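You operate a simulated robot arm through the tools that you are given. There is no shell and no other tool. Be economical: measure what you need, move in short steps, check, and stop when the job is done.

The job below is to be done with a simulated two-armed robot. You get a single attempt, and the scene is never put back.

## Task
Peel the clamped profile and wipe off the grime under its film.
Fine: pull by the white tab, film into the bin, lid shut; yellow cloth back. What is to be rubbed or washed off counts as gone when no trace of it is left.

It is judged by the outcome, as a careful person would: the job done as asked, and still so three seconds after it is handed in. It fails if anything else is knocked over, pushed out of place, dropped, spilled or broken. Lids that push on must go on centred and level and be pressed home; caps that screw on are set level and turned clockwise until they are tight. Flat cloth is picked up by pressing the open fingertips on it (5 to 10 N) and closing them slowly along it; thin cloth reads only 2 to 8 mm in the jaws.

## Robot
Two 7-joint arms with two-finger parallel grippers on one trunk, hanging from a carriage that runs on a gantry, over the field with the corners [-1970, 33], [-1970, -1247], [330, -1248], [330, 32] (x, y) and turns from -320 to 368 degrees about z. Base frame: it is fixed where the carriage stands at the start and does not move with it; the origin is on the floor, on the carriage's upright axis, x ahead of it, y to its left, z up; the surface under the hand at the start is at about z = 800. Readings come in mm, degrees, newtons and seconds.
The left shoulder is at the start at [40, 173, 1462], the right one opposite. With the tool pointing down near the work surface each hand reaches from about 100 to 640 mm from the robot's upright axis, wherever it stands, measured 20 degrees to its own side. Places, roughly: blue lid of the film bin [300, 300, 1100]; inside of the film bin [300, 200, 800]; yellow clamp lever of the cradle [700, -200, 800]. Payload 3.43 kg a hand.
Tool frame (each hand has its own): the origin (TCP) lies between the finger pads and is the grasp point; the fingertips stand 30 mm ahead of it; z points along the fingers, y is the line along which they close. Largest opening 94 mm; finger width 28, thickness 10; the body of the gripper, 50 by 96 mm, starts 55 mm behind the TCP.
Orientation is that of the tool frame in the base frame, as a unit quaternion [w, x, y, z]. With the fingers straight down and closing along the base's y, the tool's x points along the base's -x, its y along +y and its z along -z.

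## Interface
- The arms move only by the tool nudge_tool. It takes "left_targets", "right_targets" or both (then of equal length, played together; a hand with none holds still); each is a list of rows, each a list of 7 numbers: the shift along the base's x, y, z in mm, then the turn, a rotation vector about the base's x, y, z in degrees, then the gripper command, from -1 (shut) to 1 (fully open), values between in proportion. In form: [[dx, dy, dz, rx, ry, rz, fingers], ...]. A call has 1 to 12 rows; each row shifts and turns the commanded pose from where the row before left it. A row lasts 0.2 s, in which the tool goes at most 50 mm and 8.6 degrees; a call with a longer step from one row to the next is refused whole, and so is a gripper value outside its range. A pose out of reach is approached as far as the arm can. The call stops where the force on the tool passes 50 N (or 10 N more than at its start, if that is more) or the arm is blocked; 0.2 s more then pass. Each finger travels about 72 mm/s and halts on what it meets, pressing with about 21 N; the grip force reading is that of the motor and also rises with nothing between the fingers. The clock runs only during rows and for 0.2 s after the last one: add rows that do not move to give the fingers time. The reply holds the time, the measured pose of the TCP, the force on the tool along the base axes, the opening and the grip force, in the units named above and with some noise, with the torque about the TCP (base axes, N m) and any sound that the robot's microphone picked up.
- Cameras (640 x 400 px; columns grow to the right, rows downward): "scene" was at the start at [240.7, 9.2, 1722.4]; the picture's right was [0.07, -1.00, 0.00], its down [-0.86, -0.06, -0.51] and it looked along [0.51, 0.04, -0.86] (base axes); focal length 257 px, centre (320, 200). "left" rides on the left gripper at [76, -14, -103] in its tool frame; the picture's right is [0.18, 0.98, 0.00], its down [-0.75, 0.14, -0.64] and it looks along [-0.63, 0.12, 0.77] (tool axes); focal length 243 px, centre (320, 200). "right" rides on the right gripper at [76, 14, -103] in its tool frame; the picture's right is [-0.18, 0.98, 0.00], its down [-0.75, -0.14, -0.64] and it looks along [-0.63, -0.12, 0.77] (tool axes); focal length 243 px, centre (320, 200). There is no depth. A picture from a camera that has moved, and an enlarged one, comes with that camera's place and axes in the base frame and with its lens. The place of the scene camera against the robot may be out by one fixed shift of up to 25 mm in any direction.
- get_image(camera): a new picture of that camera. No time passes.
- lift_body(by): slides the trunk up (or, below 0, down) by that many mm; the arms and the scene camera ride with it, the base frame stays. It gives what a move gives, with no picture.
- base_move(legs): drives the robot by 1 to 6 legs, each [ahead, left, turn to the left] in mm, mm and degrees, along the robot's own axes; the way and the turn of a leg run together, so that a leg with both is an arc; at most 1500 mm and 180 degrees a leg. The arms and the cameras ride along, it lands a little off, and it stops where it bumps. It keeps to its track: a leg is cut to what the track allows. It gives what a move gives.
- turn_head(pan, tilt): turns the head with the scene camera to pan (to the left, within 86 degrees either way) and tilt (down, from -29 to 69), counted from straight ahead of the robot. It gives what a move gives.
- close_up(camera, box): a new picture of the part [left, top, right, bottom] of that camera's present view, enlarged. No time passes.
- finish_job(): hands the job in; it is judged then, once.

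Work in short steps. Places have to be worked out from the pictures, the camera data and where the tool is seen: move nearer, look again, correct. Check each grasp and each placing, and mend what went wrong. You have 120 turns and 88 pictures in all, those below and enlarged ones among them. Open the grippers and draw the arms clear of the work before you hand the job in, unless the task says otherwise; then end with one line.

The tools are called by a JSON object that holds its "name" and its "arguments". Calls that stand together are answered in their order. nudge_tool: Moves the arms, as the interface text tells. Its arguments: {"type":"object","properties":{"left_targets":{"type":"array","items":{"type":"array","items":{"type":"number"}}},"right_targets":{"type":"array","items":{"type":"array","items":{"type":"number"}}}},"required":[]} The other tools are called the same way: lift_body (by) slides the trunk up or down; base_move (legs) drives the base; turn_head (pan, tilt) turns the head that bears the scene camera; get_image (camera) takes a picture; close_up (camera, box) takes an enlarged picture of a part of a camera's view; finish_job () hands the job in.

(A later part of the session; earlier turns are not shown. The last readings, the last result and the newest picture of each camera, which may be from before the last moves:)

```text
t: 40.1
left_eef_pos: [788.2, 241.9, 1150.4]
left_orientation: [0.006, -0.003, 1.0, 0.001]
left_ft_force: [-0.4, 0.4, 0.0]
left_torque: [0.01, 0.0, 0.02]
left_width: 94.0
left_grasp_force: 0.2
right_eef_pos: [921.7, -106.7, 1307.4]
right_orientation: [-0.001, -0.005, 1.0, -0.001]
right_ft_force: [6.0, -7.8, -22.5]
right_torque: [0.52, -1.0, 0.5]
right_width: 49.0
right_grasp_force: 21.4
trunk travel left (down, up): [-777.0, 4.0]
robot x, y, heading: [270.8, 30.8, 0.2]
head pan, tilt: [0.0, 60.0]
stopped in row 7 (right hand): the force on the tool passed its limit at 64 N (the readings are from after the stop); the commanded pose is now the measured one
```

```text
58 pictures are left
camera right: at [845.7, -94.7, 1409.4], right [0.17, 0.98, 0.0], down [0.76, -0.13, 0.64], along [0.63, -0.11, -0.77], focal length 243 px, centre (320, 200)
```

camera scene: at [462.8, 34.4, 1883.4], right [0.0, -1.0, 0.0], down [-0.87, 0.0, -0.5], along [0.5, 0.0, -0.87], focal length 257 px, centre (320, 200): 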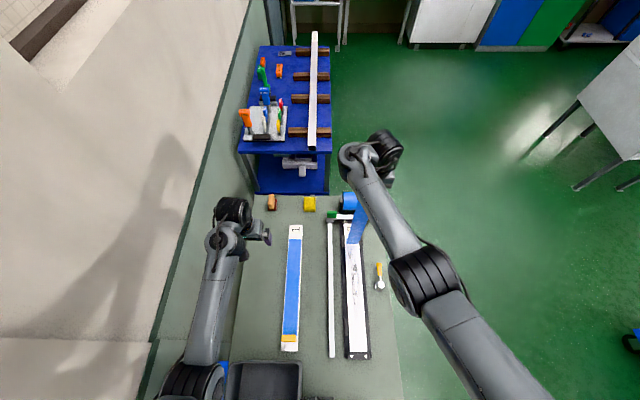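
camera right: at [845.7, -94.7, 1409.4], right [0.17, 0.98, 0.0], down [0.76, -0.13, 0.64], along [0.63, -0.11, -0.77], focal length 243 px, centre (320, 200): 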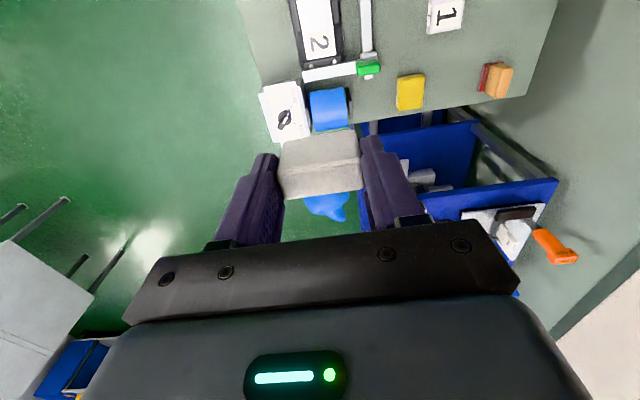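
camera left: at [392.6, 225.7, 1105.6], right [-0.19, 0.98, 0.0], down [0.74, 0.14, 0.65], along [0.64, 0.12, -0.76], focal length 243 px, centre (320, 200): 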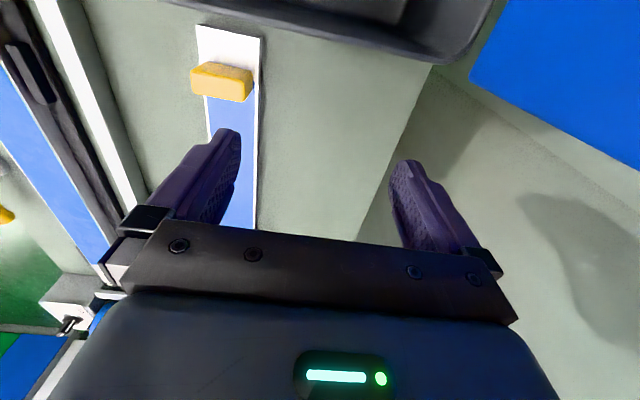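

The film is off and hangs crumpled at the tab. The force looks like an arm-limit contact as on the left at the start, so I'll ease back and check the scene.

{"name": "nudge_tool", "arguments": {"right_targets": [[-3, -3, -10, 0, 0, 0, -1], [-3, -3, -10, 0, 0, 0, -1], [0, 0, 0, 0, 0, 0, -1]]}}

{"name": "get_image", "arguments": {"camera": "scene"}}

{"name": "close_up", "arguments": {"camera": "right", "box": [240, 120, 400, 250]}}

```text
t: 40.9
left_eef_pos: [788.8, 242.2, 1150.3]
left_orientation: [0.007, -0.003, 1.0, 0.0]
left_ft_force: [0.1, 0.2, 0.0]
left_torque: [0.0, -0.01, 0.0]
left_width: 93.9
left_grasp_force: 0.1
right_eef_pos: [914.6, -112.0, 1289.3]
right_orientation: [-0.001, -0.006, 1.0, 0.001]
right_ft_force: [-0.7, 0.0, -0.8]
right_torque: [-0.03, 0.0, 0.02]
right_width: 48.9
right_grasp_force: 21.3
trunk travel left (down, up): [-777.0, 4.0]
robot x, y, heading: [268.8, 28.9, 0.4]
head pan, tilt: [0.0, 60.0]
```

```text
57 pictures are left
camera scene: at [512.5, 34.5, 1883.4], right [0.0, -1.0, 0.0], down [-0.87, 0.0, -0.5], along [0.5, 0.0, -0.87], focal length 257 px, centre (320, 200)
```

scene: 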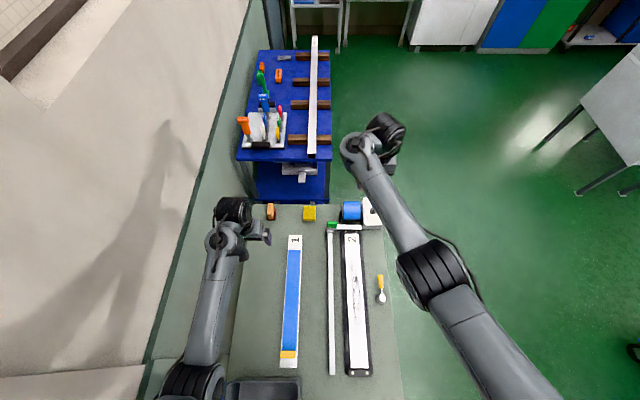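

```text
3.08 times, centred on (320, 185) of right
camera zoom: at [840.0, -99.6, 1390.6], right [0.17, 0.98, 0.0], down [0.76, -0.13, 0.64], along [0.63, -0.11, -0.77], focal length 746 px, centre (320, 246)
```

zoom: 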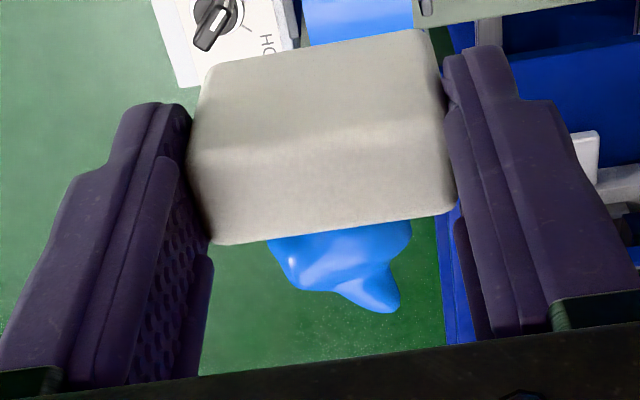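

The film is now a small wad under the tab. Bin centre ≈ (360,195). To reach it with the right hand, I'll drive to about (200,-450) away from the wall and turn left 93°, so the bin lies at about -18° from the robot.

{"name": "base_move", "arguments": {"legs": [[-70, -480, 0], [0, 0, 93]]}}

{"name": "get_image", "arguments": {"camera": "scene"}}

```text
t: 47.7
left_eef_pos: [-36.2, 58.9, 1150.3]
left_orientation: [-0.004, 0.727, -0.687, -0.004]
left_ft_force: [-0.2, 0.5, 0.6]
left_torque: [-0.01, -0.04, -0.02]
left_width: 94.1
left_grasp_force: 0.0
right_eef_pos: [313.2, 202.8, 1287.2]
right_orientation: [0.001, 0.728, -0.686, 0.001]
right_ft_force: [0.3, -0.3, -0.5]
right_torque: [-0.02, 0.03, 0.0]
right_width: 49.0
right_grasp_force: 21.1
trunk travel left (down, up): [-777.0, 4.0]
robot x, y, heading: [202.2, -450.9, 92.8]
head pan, tilt: [0.0, 60.0]
```

```text
55 pictures are left
camera scene: at [204.3, -216.0, 1883.4], right [1.0, 0.05, 0.0], down [0.05, -0.86, -0.5], along [-0.03, 0.5, -0.87], focal length 257 px, centre (320, 200)
```

scene: 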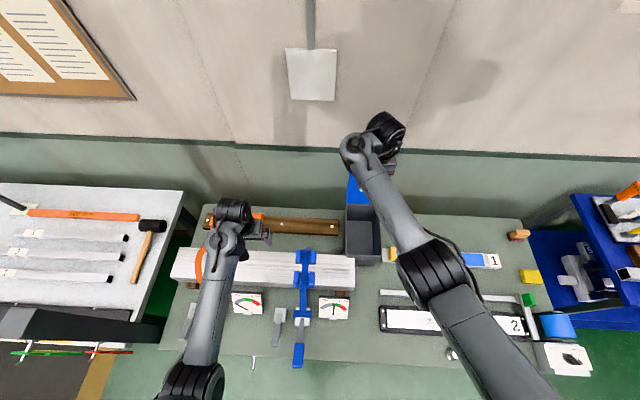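

The hand is already near the bin. I'll look with the right camera.

{"name": "get_image", "arguments": {"camera": "right"}}

{"name": "close_up", "arguments": {"camera": "scene", "box": [300, 150, 440, 290]}}

```text
54 pictures are left
camera right: at [303.7, 125.7, 1390.6], right [-0.99, 0.13, 0.0], down [0.1, 0.76, 0.64], along [0.08, 0.63, -0.77], focal length 243 px, centre (320, 200)
```

right: 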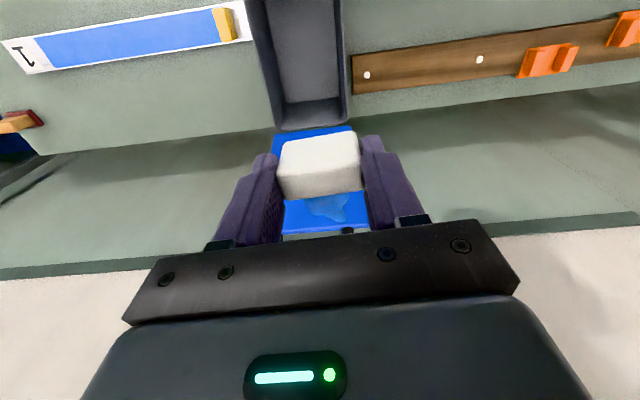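

```text
2.86 times, centred on (370, 220) of scene
camera zoom: at [204.3, -216.0, 1883.4], right [1.0, 0.05, 0.0], down [0.05, -0.86, -0.5], along [-0.03, 0.5, -0.87], focal length 735 px, centre (177, 143)
```

zoom: 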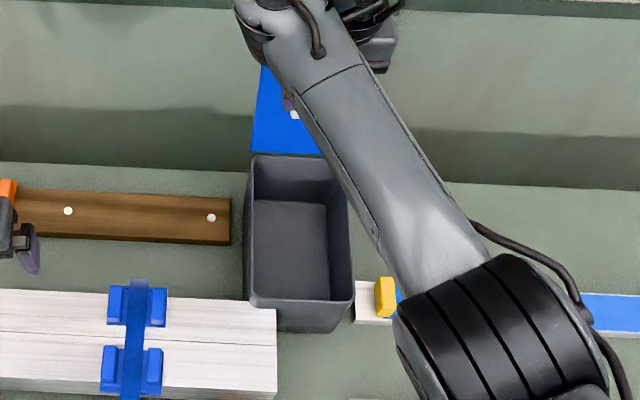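

Bin: x≈270–423, y≈105–325, rim ≈ 900. Drive ahead 90 for reach and bring the hand over its centre (347,210), going down.

{"name": "base_move", "arguments": {"legs": [[60, 0, 0]]}}

{"name": "nudge_tool", "arguments": {"right_targets": [[5, -8, -30, 0, 0, 0, -1], [5, -8, -30, 0, 0, 0, -1], [5, -8, -30, 0, 0, 0, -1], [5, -8, -30, 0, 0, 0, -1], [5, -8, -30, 0, 0, 0, -1], [5, -8, -30, 0, 0, 0, -1], [4, -8, -30, 0, 0, 0, -1], [0, 0, -30, 0, 0, 0, -1], [0, 0, 0, 0, 0, 0, -1]]}}

{"name": "get_image", "arguments": {"camera": "right"}}

```text
t: 48.7
left_eef_pos: [-38.7, 118.1, 1150.2]
left_orientation: [-0.006, 0.726, -0.687, -0.005]
left_ft_force: [-0.1, -0.7, 1.2]
left_torque: [-0.02, -0.02, 0.02]
left_width: 94.3
left_grasp_force: 0.0
right_eef_pos: [310.7, 263.6, 1287.9]
right_orientation: [0.001, 0.727, -0.687, 0.0]
right_ft_force: [0.4, -0.2, -0.3]
right_torque: [-0.01, -0.02, 0.02]
right_width: 48.8
right_grasp_force: 21.1
trunk travel left (down, up): [-777.0, 4.0]
robot x, y, heading: [197.1, -387.0, 93.1]
head pan, tilt: [0.0, 60.0]
```

```text
t: 50.7
left_eef_pos: [-38.8, 118.8, 1151.1]
left_orientation: [-0.005, 0.726, -0.688, -0.005]
left_ft_force: [-0.5, -1.0, -0.8]
left_torque: [-0.03, -0.01, -0.01]
left_width: 94.0
left_grasp_force: 0.0
right_eef_pos: [342.6, 206.5, 1049.2]
right_orientation: [0.002, 0.728, -0.685, 0.001]
right_ft_force: [0.2, -0.4, 0.2]
right_torque: [0.01, -0.01, -0.02]
right_width: 48.8
right_grasp_force: 21.2
trunk travel left (down, up): [-777.0, 4.0]
robot x, y, heading: [197.2, -391.2, 92.8]
head pan, tilt: [0.0, 60.0]
```

```text
52 pictures are left
camera right: at [333.0, 131.1, 1151.0], right [-0.99, 0.13, 0.0], down [0.1, 0.76, 0.64], along [0.08, 0.64, -0.77], focal length 243 px, centre (320, 200)
```

right: 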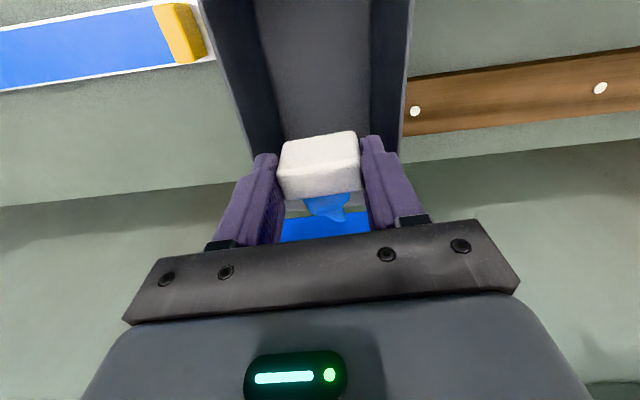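

Well centred over the bin. Lowering to TCP≈935 and releasing gently.

{"name": "nudge_tool", "arguments": {"right_targets": [[3, 0, -25, 0, 0, 0, -1], [0, 0, -25, 0, 0, 0, -1], [0, 0, -25, 0, 0, 0, -1], [0, 0, -25, 0, 0, 0, -1], [0, 0, -15, 0, 0, 0, -1], [0, 0, 0, 0, 0, 0, -1]]}}

{"name": "get_image", "arguments": {"camera": "right"}}

```text
t: 52.1
left_eef_pos: [-38.1, 118.9, 1150.9]
left_orientation: [-0.005, 0.726, -0.687, -0.005]
left_ft_force: [0.0, -1.3, -0.3]
left_torque: [-0.04, -0.06, 0.02]
left_width: 94.0
left_grasp_force: 0.1
right_eef_pos: [354.8, 181.7, 965.0]
right_orientation: [0.003, 0.727, -0.686, 0.001]
right_ft_force: [-0.1, 0.2, -0.5]
right_torque: [0.0, -0.03, 0.01]
right_width: 48.8
right_grasp_force: 21.2
right hand out of reach, approached as far as the arm can: row 3, 4, 5
trunk travel left (down, up): [-777.0, 4.0]
robot x, y, heading: [198.7, -387.0, 92.8]
head pan, tilt: [0.0, 60.0]
```

```text
51 pictures are left
camera right: at [344.2, 102.9, 1067.0], right [-0.99, 0.13, 0.0], down [0.1, 0.76, 0.64], along [0.08, 0.63, -0.77], focal length 243 px, centre (320, 200)
```

right: 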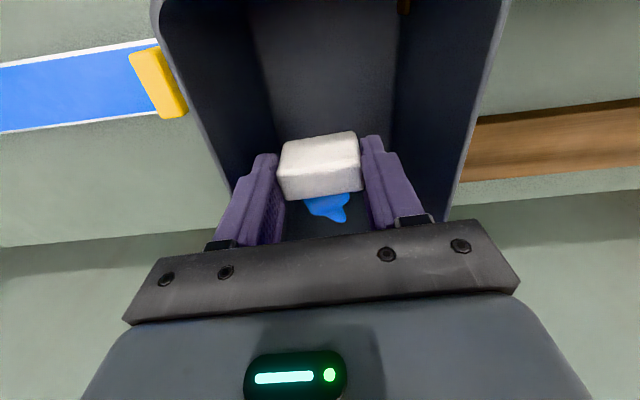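

Out of arm reach but well inside the bin's outline. I'll lower the trunk by 40 instead, then open.

{"name": "lift_body", "arguments": {"by": -40}}

{"name": "nudge_tool", "arguments": {"right_targets": [[0, 0, 0, 0, 0, 0, 0.3], [0, 0, 0, 0, 0, 0, 0.5], [0, 0, 0, 0, 0, 0, 0.5]]}}

{"name": "get_image", "arguments": {"camera": "right"}}

```text
t: 52.9
left_eef_pos: [-36.9, 119.2, 1110.7]
left_orientation: [-0.006, 0.726, -0.688, -0.005]
left_ft_force: [0.3, 0.5, 0.0]
left_torque: [-0.01, -0.02, 0.0]
left_width: 94.4
left_grasp_force: 0.0
right_eef_pos: [354.2, 181.7, 924.0]
right_orientation: [0.001, 0.727, -0.687, 0.001]
right_ft_force: [-0.3, -0.1, -0.3]
right_torque: [0.0, -0.02, 0.04]
right_width: 48.8
right_grasp_force: 20.7
trunk travel left (down, up): [-737.0, 44.0]
robot x, y, heading: [198.7, -384.4, 92.9]
head pan, tilt: [0.0, 60.0]
```

```text
t: 53.7
left_eef_pos: [-37.9, 118.5, 1110.4]
left_orientation: [-0.005, 0.727, -0.687, -0.006]
left_ft_force: [0.3, -0.2, 0.6]
left_torque: [0.0, 0.01, 0.01]
left_width: 94.0
left_grasp_force: 0.1
right_eef_pos: [353.1, 180.4, 924.8]
right_orientation: [0.001, 0.727, -0.687, 0.0]
right_ft_force: [-0.2, 0.4, 0.4]
right_torque: [0.02, 0.0, -0.01]
right_width: 70.7
right_grasp_force: 0.0
trunk travel left (down, up): [-737.0, 44.0]
robot x, y, heading: [197.5, -386.2, 92.9]
head pan, tilt: [0.0, 60.0]
```

```text
50 pictures are left
camera right: at [344.3, 103.1, 1027.2], right [-0.99, 0.13, 0.0], down [0.1, 0.76, 0.64], along [0.08, 0.63, -0.77], focal length 243 px, centre (320, 200)
```

right: 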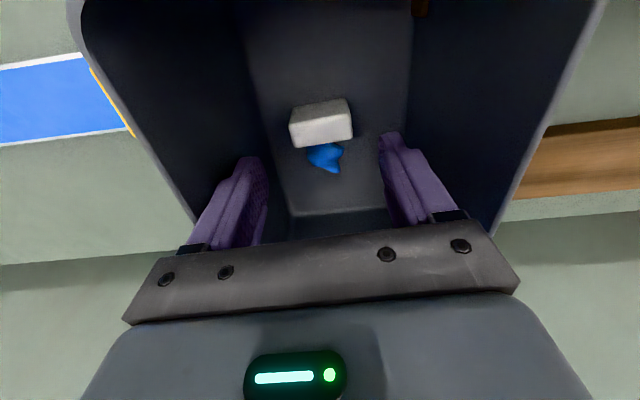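

Tab and film are in the bin. Now rise straight up and then back, to see the lid.

{"name": "lift_body", "arguments": {"by": 40}}

{"name": "nudge_tool", "arguments": {"right_targets": [[0, 0, 25, 0, 0, 0, 0.5], [0, 0, 30, 0, 0, 0, 0.5], [0, 0, 30, 0, 0, 0, 0.5], [0, 0, 30, 0, 0, 0, 0.5], [0, -15, 25, 0, 0, 0, 0.5], [0, -15, 25, 0, 0, 0, 0.5], [0, -15, 25, 0, 0, 0, 0.5], [0, 0, 0, 0, 0, 0, 0.5]]}}

{"name": "get_image", "arguments": {"camera": "right"}}

{"name": "get_image", "arguments": {"camera": "scene"}}

```text
t: 54.5
left_eef_pos: [-36.7, 119.1, 1149.8]
left_orientation: [-0.005, 0.726, -0.687, -0.005]
left_ft_force: [-0.3, -0.7, -1.0]
left_torque: [-0.01, 0.0, 0.04]
left_width: 93.7
left_grasp_force: 0.2
right_eef_pos: [352.5, 180.5, 965.1]
right_orientation: [0.001, 0.727, -0.687, 0.001]
right_ft_force: [0.3, 0.2, 0.0]
right_torque: [0.01, -0.02, -0.04]
right_width: 70.5
right_grasp_force: 0.1
trunk travel left (down, up): [-777.0, 4.0]
robot x, y, heading: [200.4, -382.2, 93.1]
head pan, tilt: [0.0, 60.0]
```

```text
t: 56.2
left_eef_pos: [-38.1, 118.0, 1149.0]
left_orientation: [-0.004, 0.727, -0.687, -0.004]
left_ft_force: [-0.3, 0.0, 0.2]
left_torque: [0.02, -0.01, 0.01]
left_width: 94.1
left_grasp_force: 0.0
right_eef_pos: [354.7, 137.9, 1155.3]
right_orientation: [-0.005, 0.731, -0.683, -0.001]
right_ft_force: [5.3, 7.2, -29.1]
right_torque: [1.45, 0.15, 0.31]
right_width: 70.2
right_grasp_force: 0.1
trunk travel left (down, up): [-777.0, 4.0]
robot x, y, heading: [202.2, -386.3, 93.1]
head pan, tilt: [0.0, 60.0]
stopped in row 8 (right hand): the force on the tool passed its limit at 86 N (the readings are from after the stop); the commanded pose is now the measured one
```

```text
49 pictures are left
camera right: at [345.5, 59.4, 1256.5], right [-0.99, 0.12, 0.0], down [0.09, 0.76, 0.65], along [0.08, 0.64, -0.76], focal length 243 px, centre (320, 200)
```

right: 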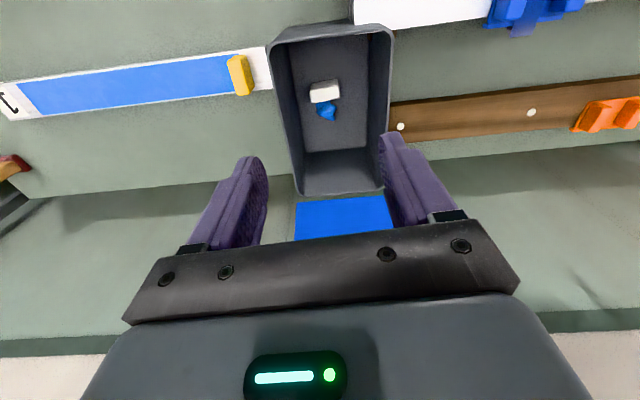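

```text
48 pictures are left
camera scene: at [201.1, -155.8, 1883.5], right [1.0, 0.05, 0.0], down [0.05, -0.86, -0.5], along [-0.03, 0.5, -0.87], focal length 257 px, centre (320, 200)
```

scene: 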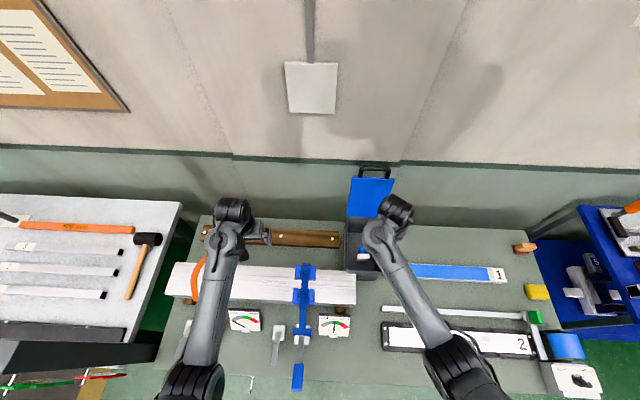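

Contact again from the folded arm; the film is in the bin and the lid stands behind it. I'll ease the arm forward/down and zoom in on the lid.

{"name": "nudge_tool", "arguments": {"right_targets": [[0, 10, -10, 0, 0, 0, 0.5], [0, 10, -10, 0, 0, 0, 0.5], [0, 0, 0, 0, 0, 0, 0]]}}

{"name": "close_up", "arguments": {"camera": "scene", "box": [330, 150, 430, 250]}}

{"name": "close_up", "arguments": {"camera": "left", "box": [0, 0, 640, 400]}}

```text
t: 57.0
left_eef_pos: [-37.8, 119.7, 1149.2]
left_orientation: [-0.004, 0.726, -0.687, -0.006]
left_ft_force: [-0.5, 0.4, 0.6]
left_torque: [-0.01, 0.0, 0.0]
left_width: 94.1
left_grasp_force: 0.0
right_eef_pos: [354.9, 157.2, 1135.4]
right_orientation: [-0.002, 0.731, -0.683, 0.0]
right_ft_force: [-0.2, 0.8, 0.2]
right_torque: [0.01, -0.01, 0.06]
right_width: 47.1
right_grasp_force: 0.1
trunk travel left (down, up): [-777.0, 4.0]
robot x, y, heading: [201.9, -384.2, 92.9]
head pan, tilt: [0.0, 60.0]
```

```text
4.00 times, centred on (380, 200) of scene
camera zoom: at [201.2, -155.9, 1883.4], right [1.0, 0.05, 0.0], down [0.05, -0.86, -0.5], along [-0.03, 0.5, -0.87], focal length 1028 px, centre (80, 200)
```

zoom: 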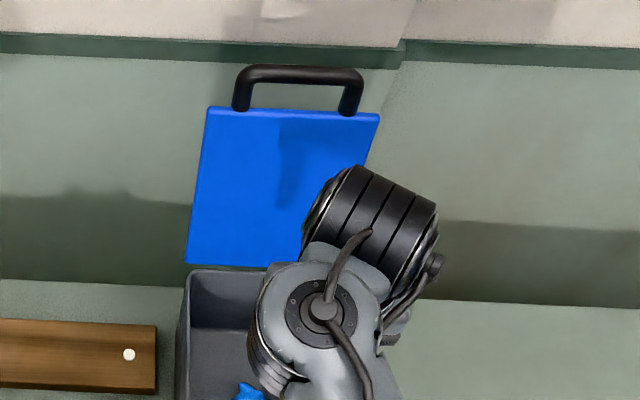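

```text
1.00 times, centred on (320, 200) of left (not enlarged: the box is as wide or as high as the picture)
camera zoom: at [-19.8, 42.0, 1251.6], right [-0.97, -0.24, 0.0], down [-0.18, 0.74, 0.65], along [-0.15, 0.63, -0.76], focal length 243 px, centre (320, 200)
```

zoom: 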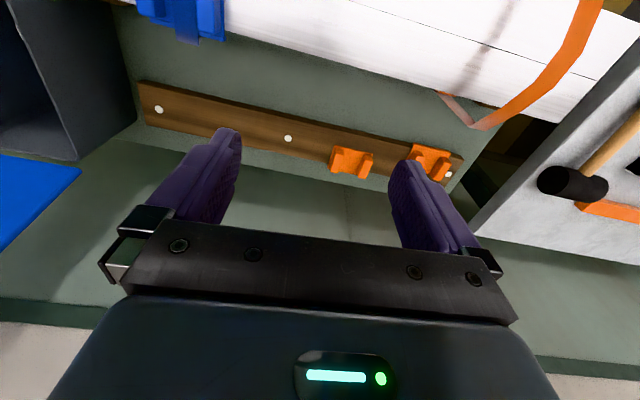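

I need to know whether the handle sticks out backwards or upwards. I'll yaw the left hand so its camera sees the lid.

{"name": "nudge_tool", "arguments": {"left_targets": [[0, 0, 0, 0, 0, -8, 1], [0, 0, 0, 0, 0, -8, 1], [0, 0, 0, 0, 0, -8, 1], [0, 0, 0, 0, 0, -8, 1], [0, 0, 0, 0, 0, -8, 1], [0, 0, 0, 0, 0, -8, 1], [0, 0, 0, 0, 0, 0, 1]]}}

{"name": "get_image", "arguments": {"camera": "left"}}

```text
t: 58.6
left_eef_pos: [-36.7, 119.1, 1150.2]
left_orientation: [0.007, -0.384, 0.923, 0.002]
left_ft_force: [0.5, 0.1, -0.4]
left_torque: [-0.01, 0.01, -0.04]
left_width: 93.9
left_grasp_force: 0.0
right_eef_pos: [356.0, 157.3, 1133.9]
right_orientation: [-0.003, 0.731, -0.683, -0.001]
right_ft_force: [0.1, -0.5, -0.6]
right_torque: [-0.01, -0.02, 0.02]
right_width: 47.2
right_grasp_force: 0.0
trunk travel left (down, up): [-777.0, 4.0]
robot x, y, heading: [203.7, -386.5, 92.9]
head pan, tilt: [0.0, 60.0]
```

```text
45 pictures are left
camera left: at [-82.7, 54.1, 1251.7], right [-0.83, 0.56, 0.0], down [0.42, 0.63, 0.65], along [0.37, 0.54, -0.76], focal length 243 px, centre (320, 200)
```

left: 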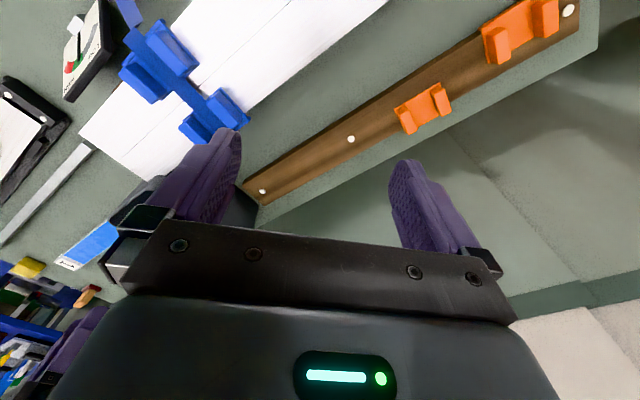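

The gripper hides the lid. I'll turn the left hand part-way back so the lid shows beside the finger.

{"name": "nudge_tool", "arguments": {"left_targets": [[0, 0, 0, 0, 0, 8, 1], [0, 0, 0, 0, 0, 8, 1], [0, 0, 10, 0, 0, 8, 1], [0, 0, 0, 0, 0, 5, 1], [0, 0, 0, 0, 0, 0, 1]]}}

{"name": "get_image", "arguments": {"camera": "left"}}

```text
t: 59.8
left_eef_pos: [-38.4, 120.1, 1160.0]
left_orientation: [0.005, -0.604, 0.797, 0.004]
left_ft_force: [0.4, -0.7, 0.4]
left_torque: [-0.02, -0.02, 0.01]
left_width: 93.7
left_grasp_force: 0.0
right_eef_pos: [356.5, 158.2, 1134.0]
right_orientation: [-0.003, 0.73, -0.683, -0.002]
right_ft_force: [-0.1, 0.3, -1.1]
right_torque: [0.01, 0.02, 0.0]
right_width: 46.9
right_grasp_force: 0.0
trunk travel left (down, up): [-777.0, 4.0]
robot x, y, heading: [198.8, -385.9, 93.0]
head pan, tilt: [0.0, 60.0]
```

```text
44 pictures are left
camera left: at [-46.1, 40.8, 1261.4], right [-1.0, 0.09, 0.0], down [0.07, 0.76, 0.65], along [0.06, 0.65, -0.76], focal length 243 px, centre (320, 200)
```

left: 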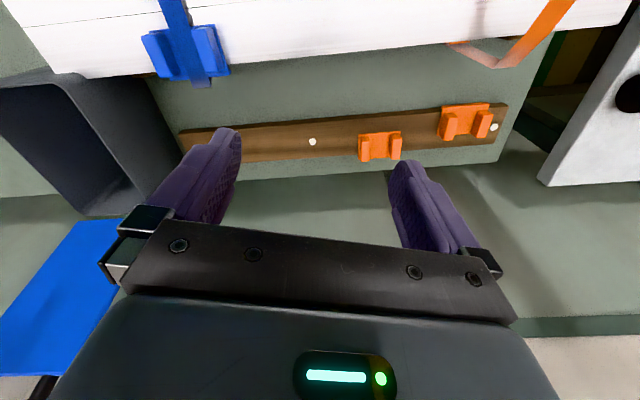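

The left view shows the lid nearly vertical, with its handle loop extending above the free edge: bar at about (355, 353, 1212). I'll cage the bar between fingers closing along y, so I try yawing the right tool by 88°.

{"name": "nudge_tool", "arguments": {"right_targets": [[0, 5, 0, 0, 0, -8, 0], [0, 5, 0, 0, 0, -8, 0], [0, 5, 0, 0, 0, -8, 0], [0, 5, 0, 0, 0, -8, 0], [0, 0, 0, 0, 0, -8, 0], [0, 0, 0, 0, 0, -8, 0], [0, 0, 0, 0, 0, -8, 0], [0, 0, 0, 0, 0, -8, 0], [0, 0, 0, 0, 0, -8, 0], [0, 0, 0, 0, 0, -8, 0], [0, 0, 0, 0, 0, -7, 0], [0, 0, 0, 0, 0, 0, 0]]}}

{"name": "get_image", "arguments": {"camera": "right"}}

```text
t: 62.4
left_eef_pos: [-38.7, 119.0, 1159.5]
left_orientation: [0.006, -0.603, 0.797, 0.004]
left_ft_force: [0.2, -0.6, 0.7]
left_torque: [-0.01, 0.03, -0.01]
left_width: 93.9
left_grasp_force: 0.0
right_eef_pos: [354.1, 176.5, 1134.7]
right_orientation: [0.002, -0.059, 0.998, -0.003]
right_ft_force: [-0.3, 0.0, 1.2]
right_torque: [-0.03, 0.02, -0.01]
right_width: 47.1
right_grasp_force: 0.0
trunk travel left (down, up): [-777.0, 4.0]
robot x, y, heading: [202.8, -387.2, 93.2]
head pan, tilt: [0.0, 60.0]
```

```text
43 pictures are left
camera right: at [276.8, 181.7, 1236.5], right [0.07, 1.0, 0.0], down [0.76, -0.05, 0.65], along [0.64, -0.04, -0.76], focal length 243 px, centre (320, 200)
```

right: 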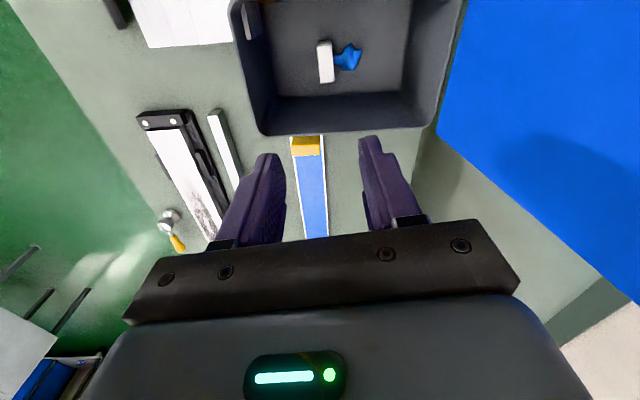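

The yaw works. Now forward a bit and up to z≈1290, keeping clear of the lid, then look.

{"name": "nudge_tool", "arguments": {"right_targets": [[0, 20, 0, 0, 0, -7, 0], [0, 20, 0, 0, 0, 0, 0], [0, 15, 20, 0, 0, 0, 0], [0, 10, 30, 0, 0, 0, 0], [0, 5, 35, 0, 0, 0, 0], [0, 0, 35, 0, 0, 0, 0], [0, 0, 35, 0, 0, 0, 0], [0, 0, 0, 0, 0, 0, 0]]}}

{"name": "get_image", "arguments": {"camera": "right"}}

{"name": "close_up", "arguments": {"camera": "scene", "box": [310, 130, 450, 250]}}

```text
t: 64.2
left_eef_pos: [-38.3, 120.3, 1160.6]
left_orientation: [0.005, -0.604, 0.797, 0.005]
left_ft_force: [0.4, -0.1, -0.4]
left_torque: [0.01, 0.0, 0.01]
left_width: 94.0
left_grasp_force: 0.1
right_eef_pos: [355.9, 248.9, 1289.8]
right_orientation: [0.003, 0.001, 1.0, -0.002]
right_ft_force: [0.2, -0.3, 0.3]
right_torque: [0.04, 0.0, 0.01]
right_width: 46.7
right_grasp_force: 0.1
trunk travel left (down, up): [-777.0, 4.0]
robot x, y, heading: [197.5, -383.1, 93.1]
head pan, tilt: [0.0, 60.0]
```

```text
42 pictures are left
camera right: at [279.0, 262.1, 1391.6], right [0.19, 0.98, 0.0], down [0.75, -0.14, 0.65], along [0.63, -0.12, -0.76], focal length 243 px, centre (320, 200)
```

right: 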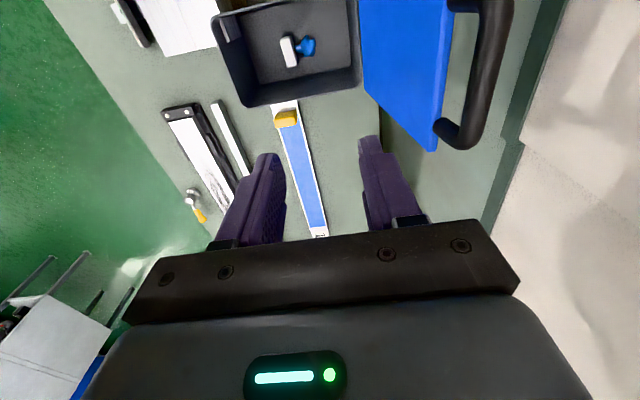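

```text
3.33 times, centred on (380, 190) of scene
camera zoom: at [201.2, -155.9, 1883.5], right [1.0, 0.05, 0.0], down [0.05, -0.86, -0.5], along [-0.03, 0.5, -0.87], focal length 857 px, centre (120, 233)
```

zoom: 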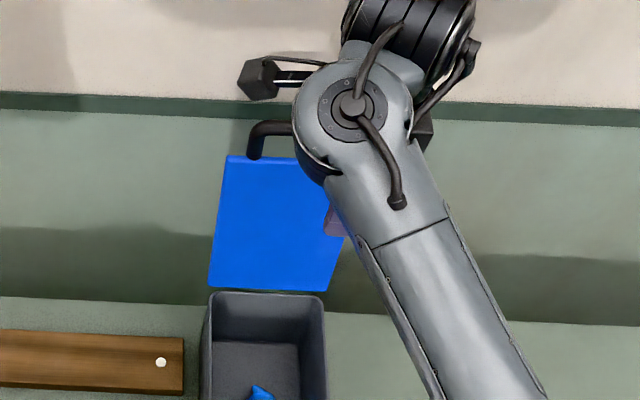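

Handle bar is about (350, 368, 1195). I'll move above it at z≈1290 to get a better view between the fingers.

{"name": "nudge_tool", "arguments": {"right_targets": [[0, 25, 0, 0, 0, 0, 0], [0, 25, 0, 0, 0, 0, 0], [0, 25, 0, 0, 0, 0, 0], [0, 25, 0, 0, 0, 0, 0], [0, 15, 0, 0, 0, 0, 0], [0, 0, 0, 0, 0, 0, 0]]}}

{"name": "get_image", "arguments": {"camera": "right"}}

```text
t: 65.6
left_eef_pos: [-38.5, 120.4, 1161.1]
left_orientation: [0.005, -0.603, 0.798, 0.005]
left_ft_force: [0.1, 0.2, 0.1]
left_torque: [0.02, -0.02, -0.01]
left_width: 94.0
left_grasp_force: 0.1
right_eef_pos: [355.6, 348.5, 1292.5]
right_orientation: [0.001, 0.001, 1.0, -0.002]
right_ft_force: [-0.7, 0.8, -0.3]
right_torque: [0.0, 0.0, 0.02]
right_width: 47.1
right_grasp_force: 0.0
right hand out of reach, approached as far as the arm can: row 5
trunk travel left (down, up): [-777.0, 4.0]
robot x, y, heading: [198.7, -385.5, 93.1]
head pan, tilt: [0.0, 60.0]
```

```text
40 pictures are left
camera right: at [278.8, 362.3, 1394.3], right [0.19, 0.98, 0.0], down [0.75, -0.14, 0.65], along [0.63, -0.12, -0.76], focal length 243 px, centre (320, 200)
```

right: 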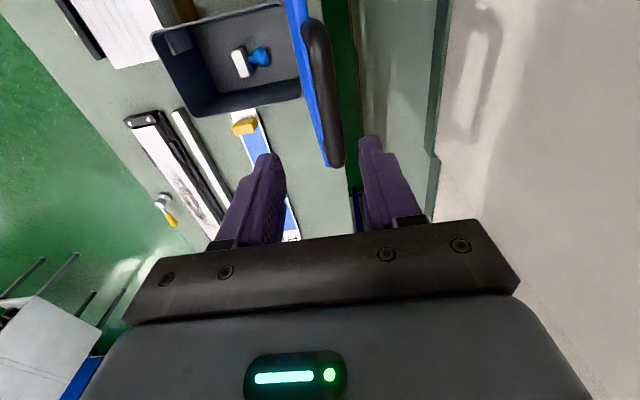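

Clear view: bar at y≈355, x≈292–395, z≈1215. I'll drive ahead 35 for reach, shift back so the bar lies between the fingers, and descend around it.

{"name": "base_move", "arguments": {"legs": [[35, 0, 0]]}}

{"name": "nudge_tool", "arguments": {"right_targets": [[-3, -15, 0, 0, 0, 0, 0], [-3, -13, -5, 0, 0, 0, 0], [0, 0, -25, 0, 0, 0, 0], [0, 0, 0, 0, 0, 0, 0]]}}

{"name": "get_image", "arguments": {"camera": "right"}}

```text
t: 66.5
left_eef_pos: [-39.9, 154.0, 1159.9]
left_orientation: [0.005, -0.603, 0.797, 0.005]
left_ft_force: [0.7, 0.1, 1.3]
left_torque: [-0.01, -0.04, -0.03]
left_width: 94.2
left_grasp_force: 0.0
right_eef_pos: [353.9, 383.1, 1293.5]
right_orientation: [0.001, 0.0, 1.0, -0.002]
right_ft_force: [0.3, -0.8, 0.9]
right_torque: [0.02, -0.01, -0.02]
right_width: 46.7
right_grasp_force: 0.0
trunk travel left (down, up): [-777.0, 4.0]
robot x, y, heading: [198.2, -350.5, 93.2]
head pan, tilt: [0.0, 60.0]
```

```text
t: 67.5
left_eef_pos: [-39.7, 155.2, 1160.2]
left_orientation: [0.006, -0.603, 0.797, 0.004]
left_ft_force: [0.3, 0.0, 0.8]
left_torque: [0.02, 0.02, 0.01]
left_width: 94.0
left_grasp_force: 0.0
right_eef_pos: [348.7, 355.8, 1263.3]
right_orientation: [0.002, 0.001, 1.0, -0.002]
right_ft_force: [-1.0, 0.7, -0.1]
right_torque: [0.02, -0.05, 0.02]
right_width: 46.8
right_grasp_force: 0.1
trunk travel left (down, up): [-777.0, 4.0]
robot x, y, heading: [197.2, -348.6, 93.0]
head pan, tilt: [0.0, 60.0]
```

```text
39 pictures are left
camera right: at [272.3, 368.8, 1364.2], right [0.19, 0.98, 0.0], down [0.75, -0.14, 0.65], along [0.63, -0.12, -0.76], focal length 243 px, centre (320, 200)
```

right: 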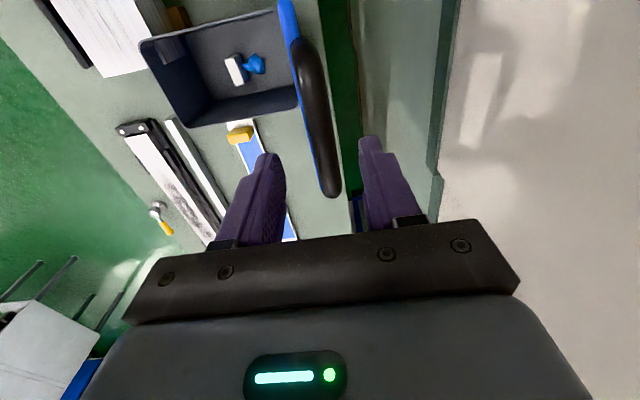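

The bar is between the fingers; refined bar height ≈1222. Descending 38 mm to cage it.

{"name": "nudge_tool", "arguments": {"right_targets": [[0, 0, -15, 0, 0, 0, 0], [0, 0, -13, 0, 0, 0, 0], [0, 0, -12, 0, 0, 0, 0], [0, 0, 0, 0, 0, 0, -0.3], [0, 0, 0, 0, 0, 0, -0.3]]}}

{"name": "get_image", "arguments": {"camera": "right"}}

```text
t: 68.7
left_eef_pos: [-40.7, 155.0, 1161.0]
left_orientation: [0.006, -0.603, 0.797, 0.004]
left_ft_force: [-0.3, 0.8, -0.4]
left_torque: [-0.01, 0.02, -0.01]
left_width: 94.0
left_grasp_force: 0.1
right_eef_pos: [349.1, 356.6, 1223.4]
right_orientation: [0.002, 0.001, 1.0, -0.002]
right_ft_force: [-0.3, -0.1, -0.7]
right_torque: [-0.02, 0.0, -0.03]
right_width: 32.8
right_grasp_force: 0.0
trunk travel left (down, up): [-777.0, 4.0]
robot x, y, heading: [198.6, -351.1, 93.2]
head pan, tilt: [0.0, 60.0]
```

```text
38 pictures are left
camera right: at [271.8, 368.9, 1324.2], right [0.19, 0.98, 0.0], down [0.75, -0.14, 0.65], along [0.63, -0.12, -0.76], focal length 243 px, centre (320, 200)
```

right: 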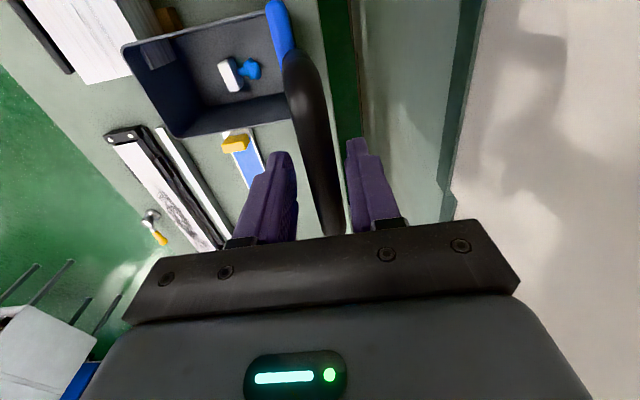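

The bar is caged. I'll swing the lid along its arc (hinge ≈ y 334, z 940): first by backing the base 65 mm, then with the arm.

{"name": "nudge_tool", "arguments": {"right_targets": [[0, -8, 0, 0, 0, 0, -0.3], [0, -10, 1, 0, 0, 0, -0.3], [0, 0, 0, 0, 0, 0, -0.3]]}}

{"name": "base_move", "arguments": {"legs": [[-30, 0, 0], [-32, 0, 0]]}}

{"name": "get_image", "arguments": {"camera": "right"}}

```text
t: 69.5
left_eef_pos: [-39.5, 154.6, 1160.4]
left_orientation: [0.005, -0.603, 0.797, 0.003]
left_ft_force: [-0.5, -0.1, -0.2]
left_torque: [0.0, -0.02, 0.02]
left_width: 94.3
left_grasp_force: 0.0
right_eef_pos: [348.1, 335.5, 1224.4]
right_orientation: [0.002, 0.001, 1.0, -0.001]
right_ft_force: [-1.3, 0.9, -0.1]
right_torque: [0.01, 0.03, 0.0]
right_width: 33.1
right_grasp_force: 0.1
trunk travel left (down, up): [-777.0, 4.0]
robot x, y, heading: [199.8, -349.8, 93.1]
head pan, tilt: [0.0, 60.0]
```

```text
t: 70.8
left_eef_pos: [-36.3, 92.7, 1160.1]
left_orientation: [0.006, -0.603, 0.798, 0.005]
left_ft_force: [0.2, -0.6, 0.6]
left_torque: [0.02, -0.04, 0.0]
left_width: 93.8
left_grasp_force: 0.0
right_eef_pos: [350.4, 274.8, 1222.5]
right_orientation: [0.002, 0.001, 1.0, -0.002]
right_ft_force: [0.5, -0.4, -0.7]
right_torque: [0.02, -0.02, 0.04]
right_width: 32.8
right_grasp_force: 0.1
trunk travel left (down, up): [-777.0, 4.0]
robot x, y, heading: [201.4, -412.5, 92.8]
head pan, tilt: [0.0, 60.0]
```

```text
37 pictures are left
camera right: at [274.9, 288.5, 1325.2], right [0.19, 0.98, 0.0], down [0.75, -0.14, 0.65], along [0.63, -0.12, -0.76], focal length 243 px, centre (320, 200)
```

right: 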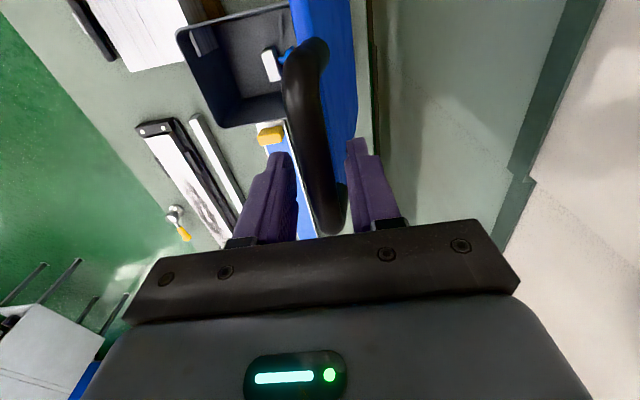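

The lid follows. Continuing the arc to about 40°, then gripping the bar for the descent.

{"name": "nudge_tool", "arguments": {"right_targets": [[0, -19, -8, 0, 0, 0, -0.3], [0, -19, -6, 0, 0, 0, -0.3], [0, -18.4, -7, 0, 0, 0, -0.3], [0, -18, -8.5, 0, 0, 0, -0.3], [0, -17, -10, 0, 0, 0, -0.3], [0, -16.5, -11, 0, 0, 0, -0.3], [0, -15.7, -12, 0, 0, 0, -0.3], [0, 0, 0, 0, 0, 0, -0.5], [0, 0, 0, 0, 0, 0, -0.7], [0, 0, 0, 0, 0, 0, -1]]}}

{"name": "get_image", "arguments": {"camera": "right"}}

```text
t: 72.3
left_eef_pos: [-35.4, 91.5, 1160.4]
left_orientation: [0.006, -0.603, 0.798, 0.003]
left_ft_force: [0.2, 0.6, -1.0]
left_torque: [0.01, -0.04, 0.01]
left_width: 93.8
left_grasp_force: 0.0
right_eef_pos: [350.6, 163.3, 1171.4]
right_orientation: [0.0, 0.002, 1.0, 0.001]
right_ft_force: [4.0, -16.2, 20.6]
right_torque: [0.0, 0.17, 0.13]
right_width: 27.9
right_grasp_force: 0.0
trunk travel left (down, up): [-777.0, 4.0]
robot x, y, heading: [201.8, -412.6, 93.0]
head pan, tilt: [0.0, 60.0]
stopped in row 7 (right hand): the force on the tool passed its limit at 55 N (the readings are from after the stop); the commanded pose is now the measured one
```

```text
36 pictures are left
camera right: at [275.3, 176.4, 1274.0], right [0.19, 0.98, 0.0], down [0.75, -0.14, 0.64], along [0.63, -0.12, -0.77], focal length 243 px, centre (320, 200)
```

right: 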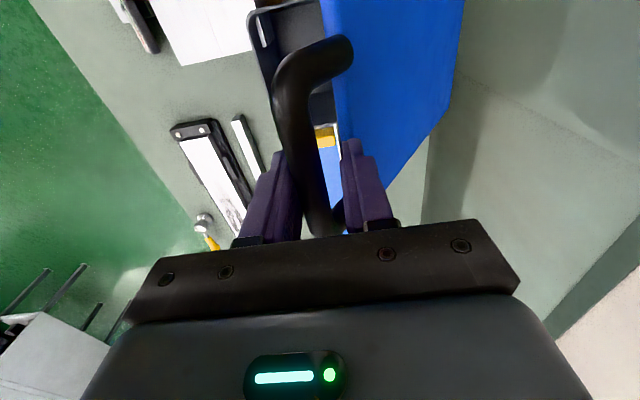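

The rear fingertip met the lid's edge: I'm too deep on the bar. I'll rise 14 mm, then grip the bar near the tips.

{"name": "nudge_tool", "arguments": {"right_targets": [[0, 0, 7, 0, 0, 0, -0.35], [0, 0, 7, 0, 0, 0, -0.35], [0, 0, 0, 0, 0, 0, -0.5], [0, 0, 0, 0, 0, 0, -0.7], [0, 0, 0, 0, 0, 0, -1], [0, 0, 0, 0, 0, 0, -1]]}}

{"name": "get_image", "arguments": {"camera": "right"}}

```text
t: 73.7
left_eef_pos: [-38.3, 92.9, 1160.8]
left_orientation: [0.006, -0.602, 0.798, 0.004]
left_ft_force: [0.3, 0.4, -0.2]
left_torque: [0.01, -0.03, 0.01]
left_width: 94.0
left_grasp_force: 0.0
right_eef_pos: [351.4, 162.0, 1186.0]
right_orientation: [0.001, 0.001, 1.0, -0.001]
right_ft_force: [1.0, -3.0, 4.0]
right_torque: [-0.04, -0.16, 0.84]
right_width: 15.6
right_grasp_force: 45.3
trunk travel left (down, up): [-777.0, 4.0]
robot x, y, heading: [203.3, -415.8, 93.2]
head pan, tilt: [0.0, 60.0]
```

```text
35 pictures are left
camera right: at [274.3, 176.4, 1287.6], right [0.18, 0.98, 0.0], down [0.75, -0.14, 0.64], along [0.63, -0.12, -0.77], focal length 243 px, centre (320, 200)
```

right: 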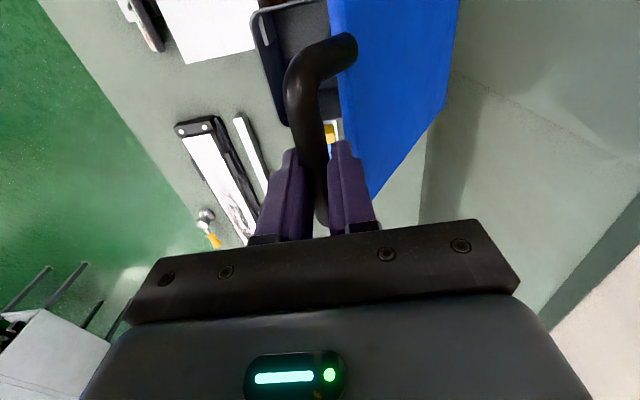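

The bar is firmly gripped (15.6 mm). Following the arc down to about 64°.

{"name": "nudge_tool", "arguments": {"right_targets": [[0, -17, -14, 0, 0, 0, -1], [0, -15.7, -15, 0, 0, 0, -1], [0, -14.5, -16.3, 0, 0, 0, -1], [0, -13.3, -17.3, 0, 0, 0, -1], [0, -11.8, -18.3, 0, 0, 0, -1], [0, -10.4, -19.2, 0, 0, 0, -1], [0, 0, 0, 0, 0, 0, -1]]}}

{"name": "get_image", "arguments": {"camera": "right"}}

```text
t: 75.3
left_eef_pos: [-35.6, 91.0, 1158.9]
left_orientation: [0.006, -0.602, 0.798, 0.003]
left_ft_force: [-0.5, -0.7, 0.6]
left_torque: [0.0, 0.02, -0.02]
left_width: 93.7
left_grasp_force: 0.0
right_eef_pos: [350.0, 76.6, 1083.1]
right_orientation: [0.001, 0.001, 1.0, -0.002]
right_ft_force: [2.5, -23.5, 9.5]
right_torque: [-0.28, -0.24, 1.08]
right_width: 15.7
right_grasp_force: 44.7
trunk travel left (down, up): [-777.0, 4.0]
robot x, y, heading: [201.0, -412.4, 92.8]
head pan, tilt: [0.0, 60.0]
```

```text
34 pictures are left
camera right: at [274.0, 90.9, 1185.3], right [0.19, 0.98, 0.0], down [0.75, -0.14, 0.64], along [0.63, -0.12, -0.77], focal length 243 px, centre (320, 200)
```

right: 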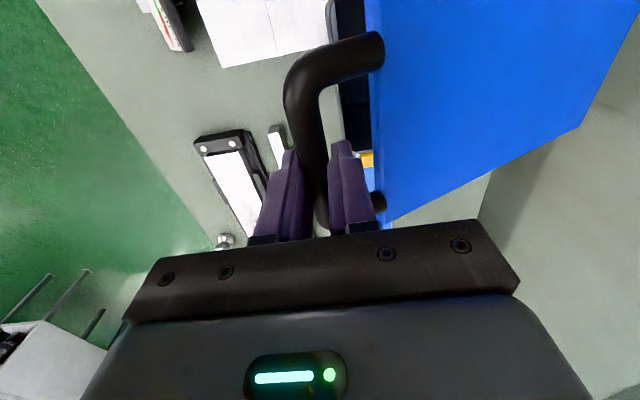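

The force (-23 N in y) says the true radius is a bit larger; I'll give 8 mm in -y and continue down.

{"name": "nudge_tool", "arguments": {"right_targets": [[0, -8, 0, 0, 0, 0, -1], [0, -9, -20, 0, 0, 0, -1], [0, -7.6, -21, 0, 0, 0, -1], [0, -6, -21.6, 0, 0, 0, -1], [0, 0, 0, 0, 0, 0, -1]]}}

{"name": "get_image", "arguments": {"camera": "right"}}

```text
t: 76.2
left_eef_pos: [-45.0, 93.1, 1161.0]
left_orientation: [0.005, -0.605, 0.797, 0.005]
left_ft_force: [0.7, -0.7, 0.0]
left_torque: [0.02, 0.04, 0.01]
left_width: 94.1
left_grasp_force: 0.0
right_eef_pos: [357.8, 58.6, 1036.8]
right_orientation: [0.01, -0.008, 1.0, 0.0]
right_ft_force: [-35.5, 8.0, -1.6]
right_torque: [0.19, 0.96, -0.01]
right_width: 15.8
right_grasp_force: 44.8
trunk travel left (down, up): [-777.0, 4.0]
robot x, y, heading: [201.4, -413.4, 93.3]
head pan, tilt: [0.0, 60.0]
stopped in row 4 (right hand): the force on the tool passed its limit at 80 N (the readings are from after the stop); the commanded pose is now the measured one
```

```text
33 pictures are left
camera right: at [279.8, 70.8, 1138.3], right [0.17, 0.99, 0.0], down [0.74, -0.13, 0.66], along [0.65, -0.11, -0.75], focal length 243 px, centre (320, 200)
```

right: 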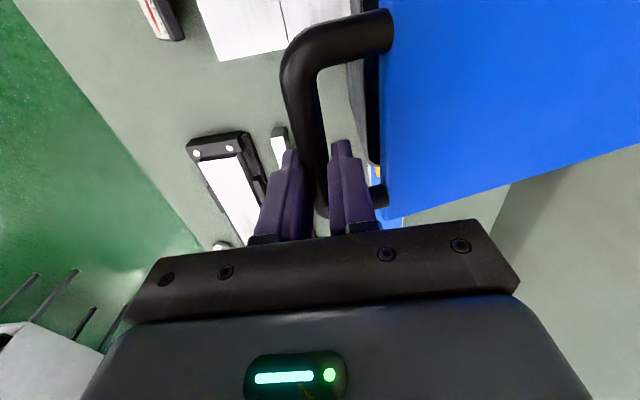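

Both arms shifted, suggesting they touch each other. I'll check the scene.

{"name": "get_image", "arguments": {"camera": "scene"}}

```text
32 pictures are left
camera scene: at [198.5, -182.5, 1883.8], right [1.0, 0.06, 0.0], down [0.05, -0.86, -0.5], along [-0.03, 0.5, -0.87], focal length 257 px, centre (320, 200)
```

scene: 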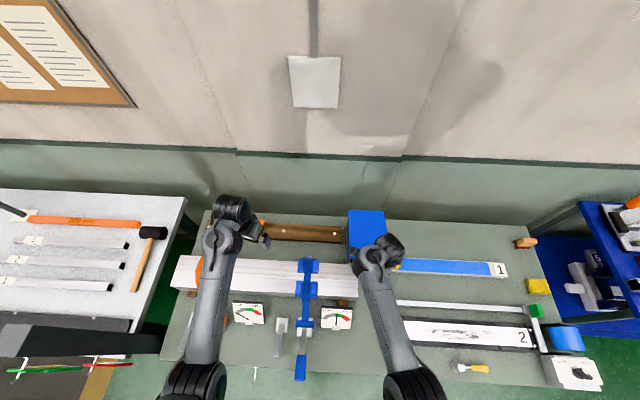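

No arm-to-arm contact; the right upper arm is probably folded against the trunk. I'll undo the 8 mm x shift and lower the trunk instead, which moves the hand straight down.

{"name": "nudge_tool", "arguments": {"right_targets": [[-4, 2, 3, 0, 0, 0, -1], [-4, 0, 0, 0, 0, 0, -1]]}}

{"name": "lift_body", "arguments": {"by": -35}}

```text
t: 76.8
left_eef_pos: [-46.2, 95.1, 1163.6]
left_orientation: [0.005, -0.605, 0.796, 0.007]
left_ft_force: [0.1, 1.1, -0.3]
left_torque: [0.01, -0.03, 0.01]
left_width: 93.9
left_grasp_force: 0.0
right_eef_pos: [360.4, 59.0, 1036.0]
right_orientation: [0.018, -0.008, 1.0, -0.002]
right_ft_force: [-40.1, 24.5, -8.4]
right_torque: [0.25, 0.52, 0.12]
right_width: 15.7
right_grasp_force: 44.5
trunk travel left (down, up): [-777.0, 4.0]
robot x, y, heading: [199.6, -416.3, 92.9]
head pan, tilt: [0.0, 60.0]
```

```text
t: 77.6
left_eef_pos: [-45.8, 90.4, 1125.0]
left_orientation: [0.003, -0.604, 0.797, 0.004]
left_ft_force: [0.1, 0.1, -1.0]
left_torque: [0.0, -0.02, 0.02]
left_width: 94.1
left_grasp_force: 0.1
right_eef_pos: [363.3, 51.6, 999.7]
right_orientation: [0.016, -0.003, 1.0, -0.006]
right_ft_force: [-33.0, -9.5, -2.0]
right_torque: [-0.36, -0.01, 0.99]
right_width: 15.4
right_grasp_force: 45.1
trunk travel left (down, up): [-742.0, 39.0]
robot x, y, heading: [200.8, -410.8, 93.1]
head pan, tilt: [0.0, 60.0]
```

The lid moves down with the trunk. Lower another 30.

{"name": "lift_body", "arguments": {"by": -30}}

{"name": "get_image", "arguments": {"camera": "right"}}

```text
t: 78.2
left_eef_pos: [-42.8, 89.1, 1096.5]
left_orientation: [0.004, -0.605, 0.796, 0.004]
left_ft_force: [-0.2, 1.7, -0.7]
left_torque: [0.01, -0.03, -0.04]
left_width: 93.6
left_grasp_force: 0.1
right_eef_pos: [362.7, 50.1, 971.5]
right_orientation: [0.014, -0.004, 1.0, -0.008]
right_ft_force: [-23.2, -22.8, 19.1]
right_torque: [-0.62, 1.41, 0.96]
right_width: 15.9
right_grasp_force: 44.9
trunk travel left (down, up): [-713.0, 68.0]
robot x, y, heading: [196.8, -417.3, 92.9]
head pan, tilt: [0.0, 60.0]
stopped: the force on the tool passed its limit at 66 N (the readings are from after the stop); the commanded pose is now the measured one
```

```text
31 pictures are left
camera right: at [283.9, 64.7, 1071.1], right [0.18, 0.98, -0.01], down [0.74, -0.12, 0.67], along [0.65, -0.13, -0.75], focal length 243 px, centre (320, 200)
```

right: 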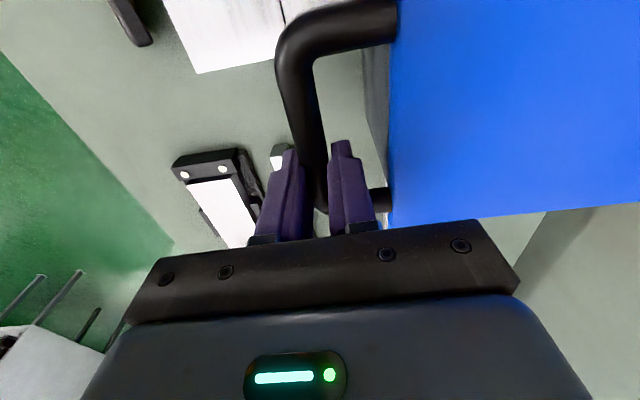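

The upward force suggests the lid is about closed. I'll open the fingers slightly and see where it rests.

{"name": "nudge_tool", "arguments": {"right_targets": [[0, 0, 0, 0, 0, 0, -0.5], [0, 0, 0, 0, 0, 0, -0.4], [0, 0, 0, 0, 0, 0, -0.4]]}}

{"name": "get_image", "arguments": {"camera": "scene"}}

```text
t: 79.0
left_eef_pos: [-42.2, 89.8, 1095.6]
left_orientation: [0.003, -0.605, 0.796, 0.004]
left_ft_force: [0.4, -0.3, 0.3]
left_torque: [0.01, -0.01, -0.02]
left_width: 93.9
left_grasp_force: 0.1
right_eef_pos: [365.2, 51.3, 970.5]
right_orientation: [0.017, -0.001, 1.0, -0.007]
right_ft_force: [-22.2, -7.9, -2.4]
right_torque: [-0.27, 0.24, 0.16]
right_width: 23.1
right_grasp_force: 0.0
trunk travel left (down, up): [-713.0, 68.0]
robot x, y, heading: [199.7, -415.4, 93.3]
head pan, tilt: [0.0, 60.0]
```

```text
30 pictures are left
camera scene: at [199.9, -183.7, 1819.2], right [1.0, 0.05, 0.0], down [0.05, -0.87, -0.5], along [-0.03, 0.5, -0.87], focal length 257 px, centre (320, 200)
```

scene: 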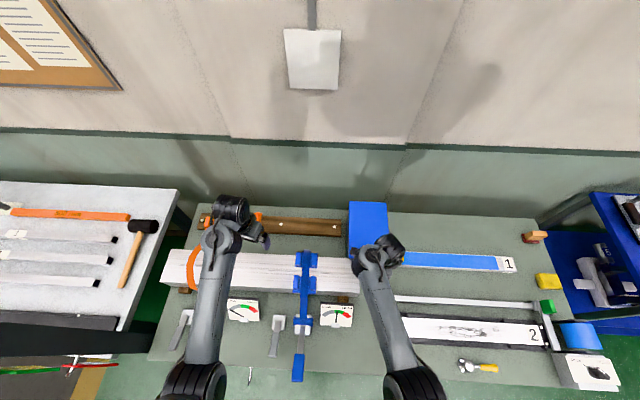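

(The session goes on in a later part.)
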